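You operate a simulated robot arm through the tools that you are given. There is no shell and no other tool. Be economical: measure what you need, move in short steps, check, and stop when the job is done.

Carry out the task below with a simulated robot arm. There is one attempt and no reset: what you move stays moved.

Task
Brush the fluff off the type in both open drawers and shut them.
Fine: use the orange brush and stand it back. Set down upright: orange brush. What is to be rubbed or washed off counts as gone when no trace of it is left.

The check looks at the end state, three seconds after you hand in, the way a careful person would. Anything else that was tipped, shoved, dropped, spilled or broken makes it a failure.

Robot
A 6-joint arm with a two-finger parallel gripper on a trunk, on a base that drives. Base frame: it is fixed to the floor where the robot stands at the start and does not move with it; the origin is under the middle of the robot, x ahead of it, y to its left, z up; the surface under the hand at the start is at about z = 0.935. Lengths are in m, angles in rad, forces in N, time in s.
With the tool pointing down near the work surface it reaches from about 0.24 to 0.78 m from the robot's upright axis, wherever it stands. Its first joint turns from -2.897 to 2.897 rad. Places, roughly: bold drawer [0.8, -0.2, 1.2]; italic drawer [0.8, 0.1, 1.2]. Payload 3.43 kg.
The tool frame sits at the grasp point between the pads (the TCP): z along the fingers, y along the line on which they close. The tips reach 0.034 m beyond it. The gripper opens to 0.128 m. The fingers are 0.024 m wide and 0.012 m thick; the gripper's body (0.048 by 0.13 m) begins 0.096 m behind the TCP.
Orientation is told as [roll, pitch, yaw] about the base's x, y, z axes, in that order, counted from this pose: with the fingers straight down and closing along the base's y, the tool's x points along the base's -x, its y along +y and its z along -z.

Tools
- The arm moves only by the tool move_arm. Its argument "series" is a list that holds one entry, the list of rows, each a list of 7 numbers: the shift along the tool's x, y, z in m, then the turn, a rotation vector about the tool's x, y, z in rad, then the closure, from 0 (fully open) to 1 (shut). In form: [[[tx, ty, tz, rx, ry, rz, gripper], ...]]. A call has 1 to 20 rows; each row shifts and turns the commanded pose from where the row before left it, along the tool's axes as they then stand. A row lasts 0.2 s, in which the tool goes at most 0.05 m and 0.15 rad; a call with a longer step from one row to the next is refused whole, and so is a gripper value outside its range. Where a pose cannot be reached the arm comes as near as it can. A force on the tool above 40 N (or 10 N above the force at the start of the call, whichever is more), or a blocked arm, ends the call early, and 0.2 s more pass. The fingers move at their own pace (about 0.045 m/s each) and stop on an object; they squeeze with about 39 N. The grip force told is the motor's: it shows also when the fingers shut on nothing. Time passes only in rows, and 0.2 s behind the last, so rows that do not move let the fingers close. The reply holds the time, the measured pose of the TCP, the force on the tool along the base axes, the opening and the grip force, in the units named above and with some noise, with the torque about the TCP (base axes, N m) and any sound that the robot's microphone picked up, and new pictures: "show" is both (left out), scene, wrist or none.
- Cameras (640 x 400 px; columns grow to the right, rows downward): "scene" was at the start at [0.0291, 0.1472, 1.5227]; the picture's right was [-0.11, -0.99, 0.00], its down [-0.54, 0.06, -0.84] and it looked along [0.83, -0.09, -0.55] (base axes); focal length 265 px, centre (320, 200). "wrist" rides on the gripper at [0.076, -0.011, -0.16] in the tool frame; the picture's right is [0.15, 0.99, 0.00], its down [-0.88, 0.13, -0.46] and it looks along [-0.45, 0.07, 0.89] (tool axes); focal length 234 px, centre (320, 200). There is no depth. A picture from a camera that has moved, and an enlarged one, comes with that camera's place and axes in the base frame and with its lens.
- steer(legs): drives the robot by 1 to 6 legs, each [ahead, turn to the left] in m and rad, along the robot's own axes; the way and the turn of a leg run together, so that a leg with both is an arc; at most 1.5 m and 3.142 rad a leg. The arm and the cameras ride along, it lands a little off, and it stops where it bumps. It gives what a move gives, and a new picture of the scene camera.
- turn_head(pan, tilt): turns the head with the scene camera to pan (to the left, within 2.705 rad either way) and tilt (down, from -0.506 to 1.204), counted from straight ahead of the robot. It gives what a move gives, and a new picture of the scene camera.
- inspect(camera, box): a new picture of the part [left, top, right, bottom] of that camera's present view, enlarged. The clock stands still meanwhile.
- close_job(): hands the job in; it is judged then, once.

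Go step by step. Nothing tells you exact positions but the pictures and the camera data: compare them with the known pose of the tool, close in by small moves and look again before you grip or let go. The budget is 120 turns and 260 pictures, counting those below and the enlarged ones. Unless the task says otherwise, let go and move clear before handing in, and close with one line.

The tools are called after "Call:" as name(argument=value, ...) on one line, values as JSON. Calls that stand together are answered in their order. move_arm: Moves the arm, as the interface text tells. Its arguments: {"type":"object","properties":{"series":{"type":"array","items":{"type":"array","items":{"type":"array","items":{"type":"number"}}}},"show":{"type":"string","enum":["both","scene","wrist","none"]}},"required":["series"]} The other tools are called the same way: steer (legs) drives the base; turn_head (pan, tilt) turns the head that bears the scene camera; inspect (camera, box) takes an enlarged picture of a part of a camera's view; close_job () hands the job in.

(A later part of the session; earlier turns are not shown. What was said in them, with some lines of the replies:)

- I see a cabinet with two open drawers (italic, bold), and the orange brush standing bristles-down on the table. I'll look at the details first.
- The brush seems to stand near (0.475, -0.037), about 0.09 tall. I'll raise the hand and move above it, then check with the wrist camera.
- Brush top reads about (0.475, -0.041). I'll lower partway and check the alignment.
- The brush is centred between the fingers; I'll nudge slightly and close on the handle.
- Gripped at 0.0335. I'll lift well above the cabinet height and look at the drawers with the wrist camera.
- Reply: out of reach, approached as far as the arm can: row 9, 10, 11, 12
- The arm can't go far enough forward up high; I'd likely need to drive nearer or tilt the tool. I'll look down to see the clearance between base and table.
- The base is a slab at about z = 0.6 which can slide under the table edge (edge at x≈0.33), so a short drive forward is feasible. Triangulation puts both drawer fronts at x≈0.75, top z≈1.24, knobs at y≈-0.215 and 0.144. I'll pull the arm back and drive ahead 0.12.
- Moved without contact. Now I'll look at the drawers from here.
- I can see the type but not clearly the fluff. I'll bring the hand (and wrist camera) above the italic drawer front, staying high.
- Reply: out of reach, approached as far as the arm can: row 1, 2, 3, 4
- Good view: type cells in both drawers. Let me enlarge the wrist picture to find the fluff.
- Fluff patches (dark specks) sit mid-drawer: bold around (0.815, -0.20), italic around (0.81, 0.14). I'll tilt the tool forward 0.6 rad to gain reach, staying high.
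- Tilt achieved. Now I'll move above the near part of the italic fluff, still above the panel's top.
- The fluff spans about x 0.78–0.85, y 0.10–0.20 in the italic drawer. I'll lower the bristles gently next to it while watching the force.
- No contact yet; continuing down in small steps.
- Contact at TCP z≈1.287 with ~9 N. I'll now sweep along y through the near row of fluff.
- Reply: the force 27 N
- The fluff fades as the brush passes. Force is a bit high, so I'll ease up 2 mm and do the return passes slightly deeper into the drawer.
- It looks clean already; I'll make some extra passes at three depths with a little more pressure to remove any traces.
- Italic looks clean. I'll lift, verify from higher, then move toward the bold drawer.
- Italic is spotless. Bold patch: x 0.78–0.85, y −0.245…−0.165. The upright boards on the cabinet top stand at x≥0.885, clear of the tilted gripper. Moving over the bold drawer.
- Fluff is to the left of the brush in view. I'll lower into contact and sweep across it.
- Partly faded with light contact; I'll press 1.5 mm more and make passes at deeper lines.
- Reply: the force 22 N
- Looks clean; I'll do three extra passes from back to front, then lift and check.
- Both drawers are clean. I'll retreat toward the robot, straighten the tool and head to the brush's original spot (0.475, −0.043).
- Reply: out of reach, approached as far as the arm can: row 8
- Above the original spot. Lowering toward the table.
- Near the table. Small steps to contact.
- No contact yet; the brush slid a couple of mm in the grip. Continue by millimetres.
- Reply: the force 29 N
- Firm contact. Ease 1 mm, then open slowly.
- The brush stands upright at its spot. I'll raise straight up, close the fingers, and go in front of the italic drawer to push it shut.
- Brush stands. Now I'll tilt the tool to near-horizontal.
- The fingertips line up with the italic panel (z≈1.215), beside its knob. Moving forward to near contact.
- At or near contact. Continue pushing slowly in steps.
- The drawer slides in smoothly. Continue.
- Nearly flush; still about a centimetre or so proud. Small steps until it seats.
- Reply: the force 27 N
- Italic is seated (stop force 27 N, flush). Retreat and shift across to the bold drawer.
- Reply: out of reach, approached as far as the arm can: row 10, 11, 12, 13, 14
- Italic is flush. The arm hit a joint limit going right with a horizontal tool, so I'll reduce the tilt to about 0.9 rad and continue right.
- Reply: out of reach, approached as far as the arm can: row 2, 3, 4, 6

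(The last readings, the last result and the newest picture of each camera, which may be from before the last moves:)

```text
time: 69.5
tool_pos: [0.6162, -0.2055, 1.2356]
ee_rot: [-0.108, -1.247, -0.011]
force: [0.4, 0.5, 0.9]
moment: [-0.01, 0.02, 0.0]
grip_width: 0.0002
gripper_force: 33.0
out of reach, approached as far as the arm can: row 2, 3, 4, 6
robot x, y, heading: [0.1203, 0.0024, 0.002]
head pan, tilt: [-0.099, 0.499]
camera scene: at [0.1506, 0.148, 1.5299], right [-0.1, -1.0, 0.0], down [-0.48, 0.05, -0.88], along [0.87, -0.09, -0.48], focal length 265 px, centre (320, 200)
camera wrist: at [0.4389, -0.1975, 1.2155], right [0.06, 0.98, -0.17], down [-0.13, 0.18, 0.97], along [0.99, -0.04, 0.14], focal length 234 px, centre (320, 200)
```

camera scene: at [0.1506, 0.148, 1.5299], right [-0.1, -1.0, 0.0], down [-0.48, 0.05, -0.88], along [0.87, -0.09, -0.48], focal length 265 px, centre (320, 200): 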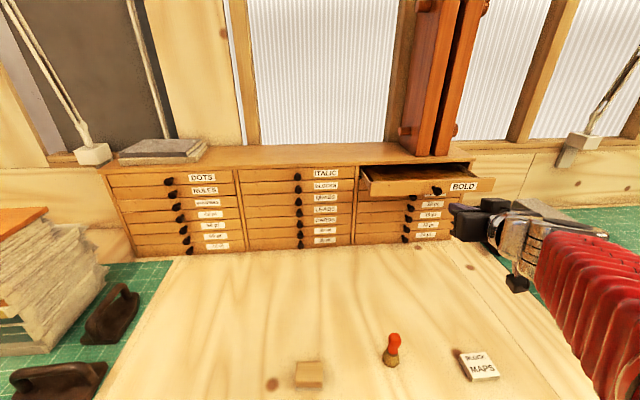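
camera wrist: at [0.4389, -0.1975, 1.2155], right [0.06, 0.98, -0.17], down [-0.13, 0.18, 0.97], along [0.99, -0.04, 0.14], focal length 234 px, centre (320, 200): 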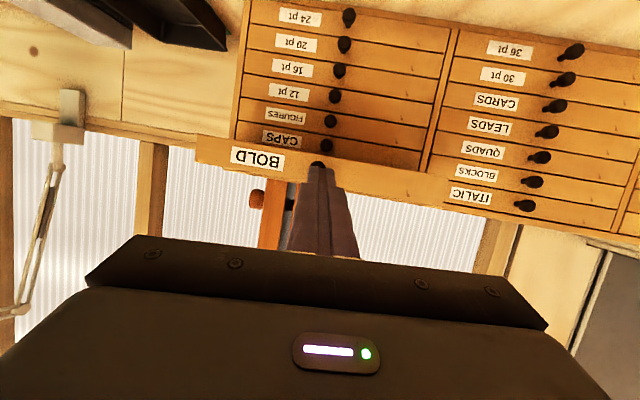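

Now in front of the bold knob. I'll shift left ~0.045 to clear the knob, lower slightly, and advance toward the panel.

Call:
move_arm(series=[[[0, 0.03, 0, 0, 0, 0, 1], [0.0076, 0.017, 0.0025, 0, 0, 0, 1], [-0.0095, 0.0031, 0.0283, 0, 0, 0, 1], [-0.0095, 0.0031, 0.0283, 0, 0, 0, 1], [-0.0064, 0.002, 0.0188, 0, 0, 0, 1], [0, 0, 0, 0, 0, 0, 1]]])

```text
time: 70.9
tool_pos: [0.7015, -0.1601, 1.2251]
ee_rot: [-0.107, -1.245, -0.01]
force: [0.1, 0.1, -0.5]
moment: [0.02, -0.01, 0.02]
grip_width: 0.0
gripper_force: 33.0
robot x, y, heading: [0.121, 0.0011, 0.002]
head pan, tilt: [-0.099, 0.499]
camera scene: at [0.1507, 0.148, 1.5299], right [-0.1, -1.0, 0.0], down [-0.48, 0.05, -0.88], along [0.87, -0.09, -0.48], focal length 265 px, centre (320, 200)
camera wrist: at [0.5244, -0.152, 1.2054], right [0.07, 0.98, -0.17], down [-0.13, 0.18, 0.97], along [0.99, -0.04, 0.14], focal length 234 px, centre (320, 200)
```

scene: 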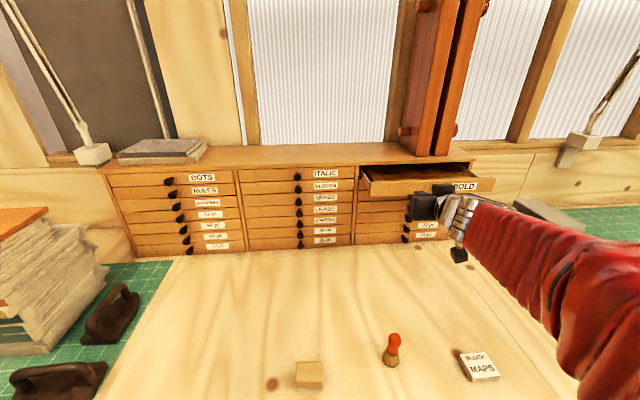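
wrist: 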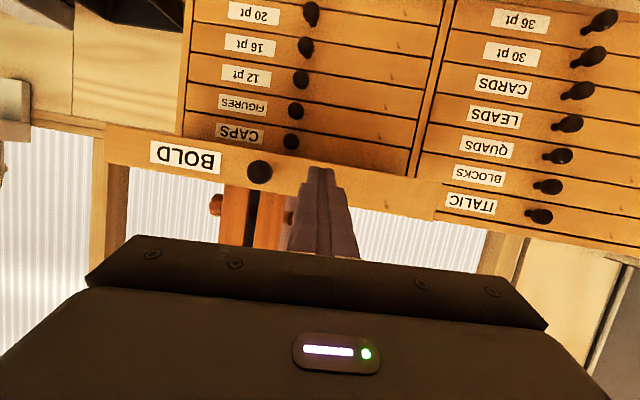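

Fingertip is against the panel area, clear of the knob. Pushing forward.

Call:
move_arm(series=[[[-0.0032, 0.001, 0.0094, 0, 0, 0, 1], [-0.0032, 0.001, 0.0094, 0, 0, 0, 1], [-0.0032, 0.001, 0.0094, 0, 0, 0, 1], [-0.0032, 0.001, 0.0094, 0, 0, 0, 1], [-0.0032, 0.001, 0.0094, 0, 0, 0, 1], [-0.0032, 0.001, 0.0094, 0, 0, 0, 1], [-0.0032, 0.001, 0.0094, 0, 0, 0, 1], [0, 0, 0, 0, 0, 0, 1]]])

```text
time: 72.7
tool_pos: [0.7703, -0.1605, 1.2242]
ee_rot: [-0.108, -1.244, -0.01]
force: [-0.2, -1.1, -0.3]
moment: [-0.05, -0.02, 0.01]
grip_width: 0.0003
gripper_force: 32.6
robot x, y, heading: [0.1132, -0.0003, -0.004]
head pan, tilt: [-0.099, 0.499]
camera scene: at [0.1508, 0.148, 1.5299], right [-0.1, -1.0, 0.0], down [-0.48, 0.05, -0.88], along [0.87, -0.09, -0.48], focal length 265 px, centre (320, 200)
camera wrist: at [0.5941, -0.1529, 1.2051], right [0.06, 0.98, -0.17], down [-0.13, 0.18, 0.97], along [0.99, -0.04, 0.14], focal length 234 px, centre (320, 200)
```

scene: 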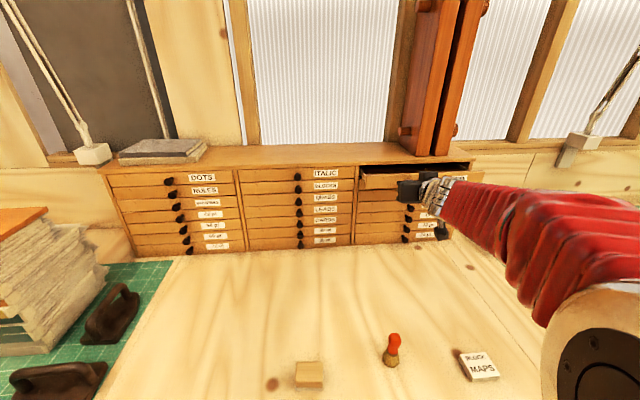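
wrist: 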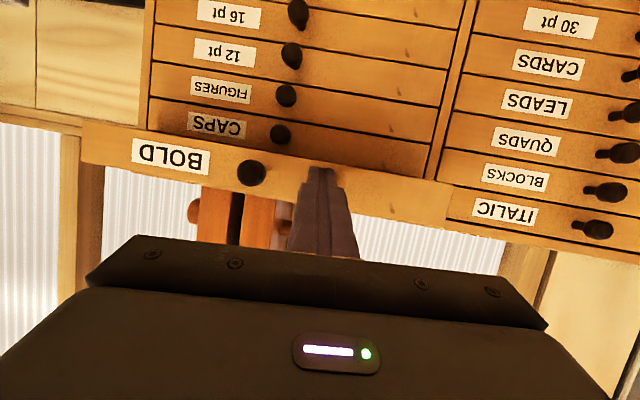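

Sliding in smoothly. I'll push on the next 7 cm with finer steps near the end.

Call:
move_arm(series=[[[-0.0032, 0.001, 0.0094, 0, 0, 0, 1], [-0.0032, 0.001, 0.0094, 0, 0, 0, 1], [-0.0032, 0.001, 0.0094, 0, 0, 0, 1], [-0.0032, 0.001, 0.0094, 0, 0, 0, 1], [-0.0032, 0.001, 0.0094, 0, 0, 0, 1], [-0.0032, 0.001, 0.0094, 0, 0, 0, 1], [-0.0016, 0.0005, 0.0047, 0, 0, 0, 1], [-0.0016, 0.0005, 0.0047, 0, 0, 0, 1], [0, 0, 0, 0, 0, 0, 1]]])

Call:
inspect(camera="scene", box=[330, 140, 510, 260])

```text
time: 74.7
tool_pos: [0.8416, -0.1611, 1.2256]
ee_rot: [-0.109, -1.245, -0.01]
force: [-0.7, 1.2, -0.8]
moment: [-0.01, -0.01, 0.02]
grip_width: 0.0
gripper_force: 32.8
robot x, y, heading: [0.1248, 0.0007, -0.0]
head pan, tilt: [-0.099, 0.499]
camera scene: at [0.1509, 0.148, 1.5299], right [-0.1, -1.0, 0.0], down [-0.48, 0.05, -0.88], along [0.87, -0.09, -0.48], focal length 265 px, centre (320, 200)
camera wrist: at [0.6641, -0.1535, 1.2056], right [0.06, 0.98, -0.17], down [-0.13, 0.18, 0.97], along [0.99, -0.04, 0.14], focal length 234 px, centre (320, 200)
```

scene: 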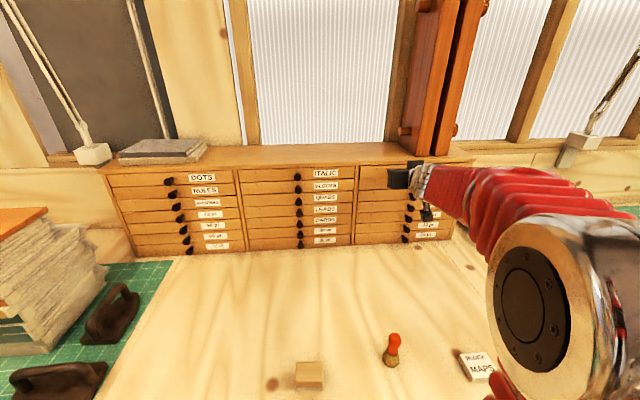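
wrist: 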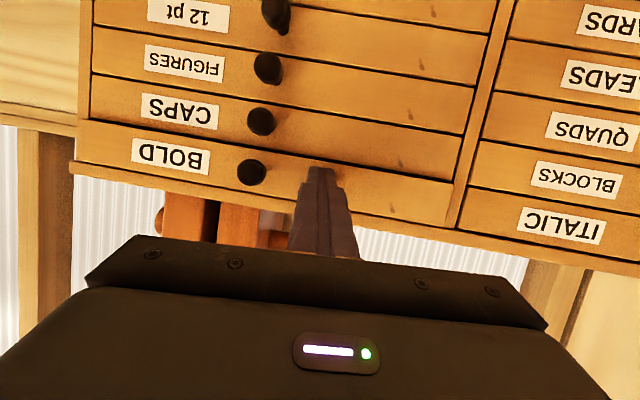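

```text
3.33 times, centred on (420, 200) of scene
camera zoom: at [0.1509, 0.148, 1.5299], right [-0.1, -1.0, 0.0], down [-0.48, 0.05, -0.88], along [0.87, -0.09, -0.48], focal length 884 px, centre (-13, 200)
```

zoom: 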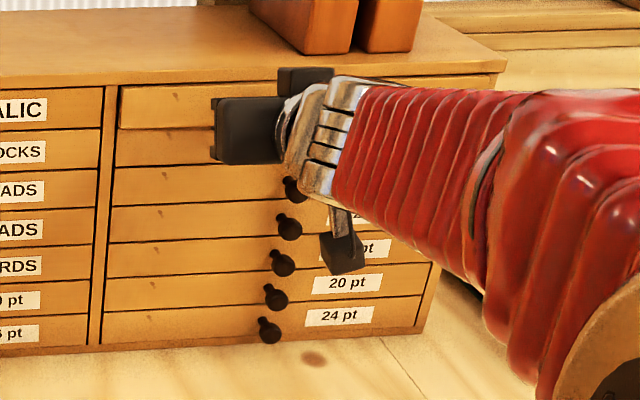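

Almost flush; finer steps until it seats.

Call:
move_arm(series=[[[-0.001, 0.0003, 0.0028, 0, 0, 0, 1], [-0.001, 0.0003, 0.0028, 0, 0, 0, 1], [-0.001, 0.0003, 0.0028, 0, 0, 0, 1], [0, 0, 0, 0, 0, 0, 1]]], show="none")

Call:
inspect(camera="wrist", box=[60, 60, 500, 260])

```text
time: 75.7
tool_pos: [0.8485, -0.162, 1.2259]
ee_rot: [-0.109, -1.244, -0.011]
force: [-16.1, 3.1, -1.2]
moment: [0.0, 0.07, 0.19]
grip_width: 0.0
gripper_force: 32.7
robot x, y, heading: [0.1199, -0.0032, 0.004]
head pan, tilt: [-0.099, 0.499]
```

```text
1.45 times, centred on (280, 160) of wrist
camera zoom: at [0.672, -0.1538, 1.2056], right [0.06, 0.98, -0.17], down [-0.13, 0.18, 0.97], along [0.99, -0.04, 0.14], focal length 341 px, centre (378, 258)
```

zoom: 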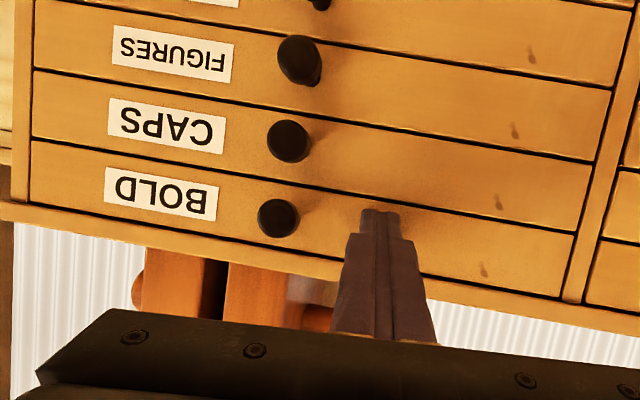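

Seated. One more small nudge to make sure, then retreat straight back.

Call:
move_arm(series=[[[-0.0005, 0.0002, 0.0014, 0, 0, 0, 1], [0, 0, 0, 0, 0, 0, 1], [0.0064, -0.002, -0.0188, 0, 0, 0, 1], [0.0095, -0.0031, -0.0283, 0, 0, 0, 1], [0.0095, -0.0031, -0.0283, 0, 0, 0, 1], [0.0095, -0.0031, -0.0283, 0, 0, 0, 1], [0.0095, -0.0031, -0.0283, 0, 0, 0, 1], [0.0095, -0.0031, -0.0283, 0, 0, 0, 1], [0, -0.04, 0, 0, 0, 0, 1], [0, -0.04, 0, 0, 0, 0, 1], [0, 0, 0, 0, 0, 0, 1]]])

Call:
inspect(camera="scene", box=[220, 140, 500, 260])

Call:
inspect(camera="scene", box=[340, 290, 500, 390])

```text
time: 78.1
tool_pos: [0.6716, -0.2414, 1.23]
ee_rot: [-0.109, -1.243, -0.009]
force: [-0.7, 0.7, 0.0]
moment: [0.02, 0.02, 0.03]
grip_width: 0.0
gripper_force: 32.9
robot x, y, heading: [0.119, -0.0011, -0.003]
head pan, tilt: [-0.099, 0.499]
camera scene: at [0.1506, 0.148, 1.5299], right [-0.1, -1.0, 0.0], down [-0.48, 0.05, -0.88], along [0.87, -0.09, -0.48], focal length 265 px, centre (320, 200)
camera wrist: at [0.4945, -0.2324, 1.2094], right [0.06, 0.98, -0.17], down [-0.13, 0.18, 0.97], along [0.99, -0.04, 0.14], focal length 234 px, centre (320, 200)
```

scene: 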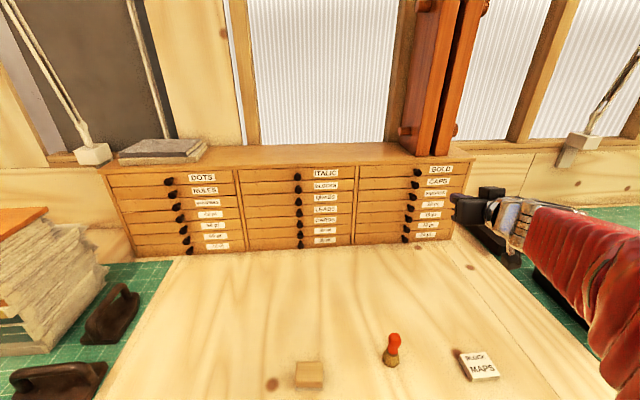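
wrist: 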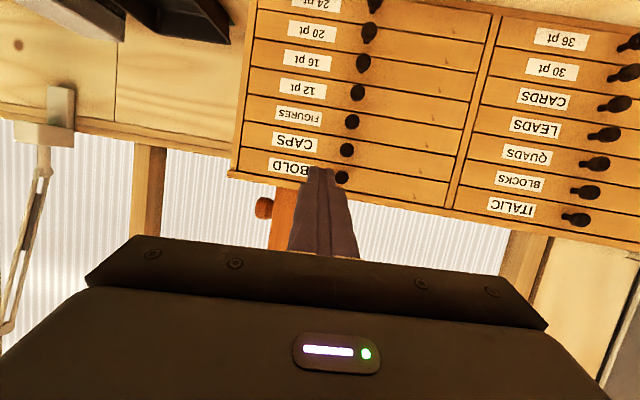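

```text
2.29 times, centred on (360, 200) of scene
camera zoom: at [0.1506, 0.148, 1.5299], right [-0.1, -1.0, 0.0], down [-0.48, 0.05, -0.88], along [0.87, -0.09, -0.48], focal length 606 px, centre (229, 200)
```

zoom: 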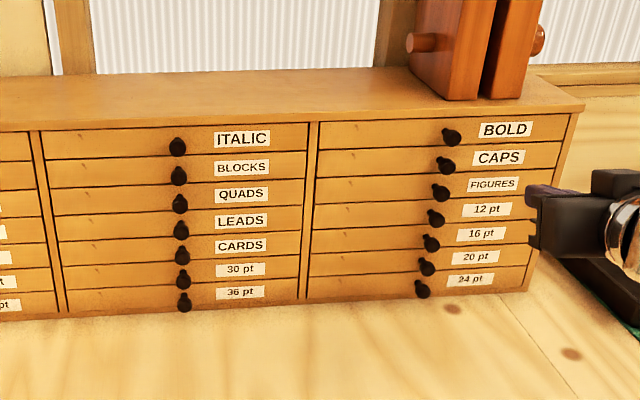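

```text
4.00 times, centred on (420, 340) of scene
camera zoom: at [0.1506, 0.148, 1.5299], right [-0.1, -1.0, 0.0], down [-0.48, 0.05, -0.88], along [0.87, -0.09, -0.48], focal length 1061 px, centre (-80, -360)
```

zoom: 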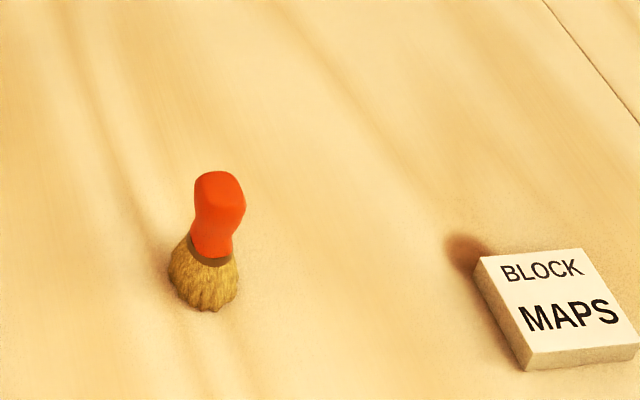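

Both drawers are shut and flush, the brush stands upright at its original spot, and nothing else has moved. I'm handing in.

Call:
close_job()

```text
The job is handed in.
```

I brushed the type in the italic and bold drawers until no fluff showed in the wrist camera and pushed both fully shut. The orange brush is standing upright where it was at the start, and the job is handed in.
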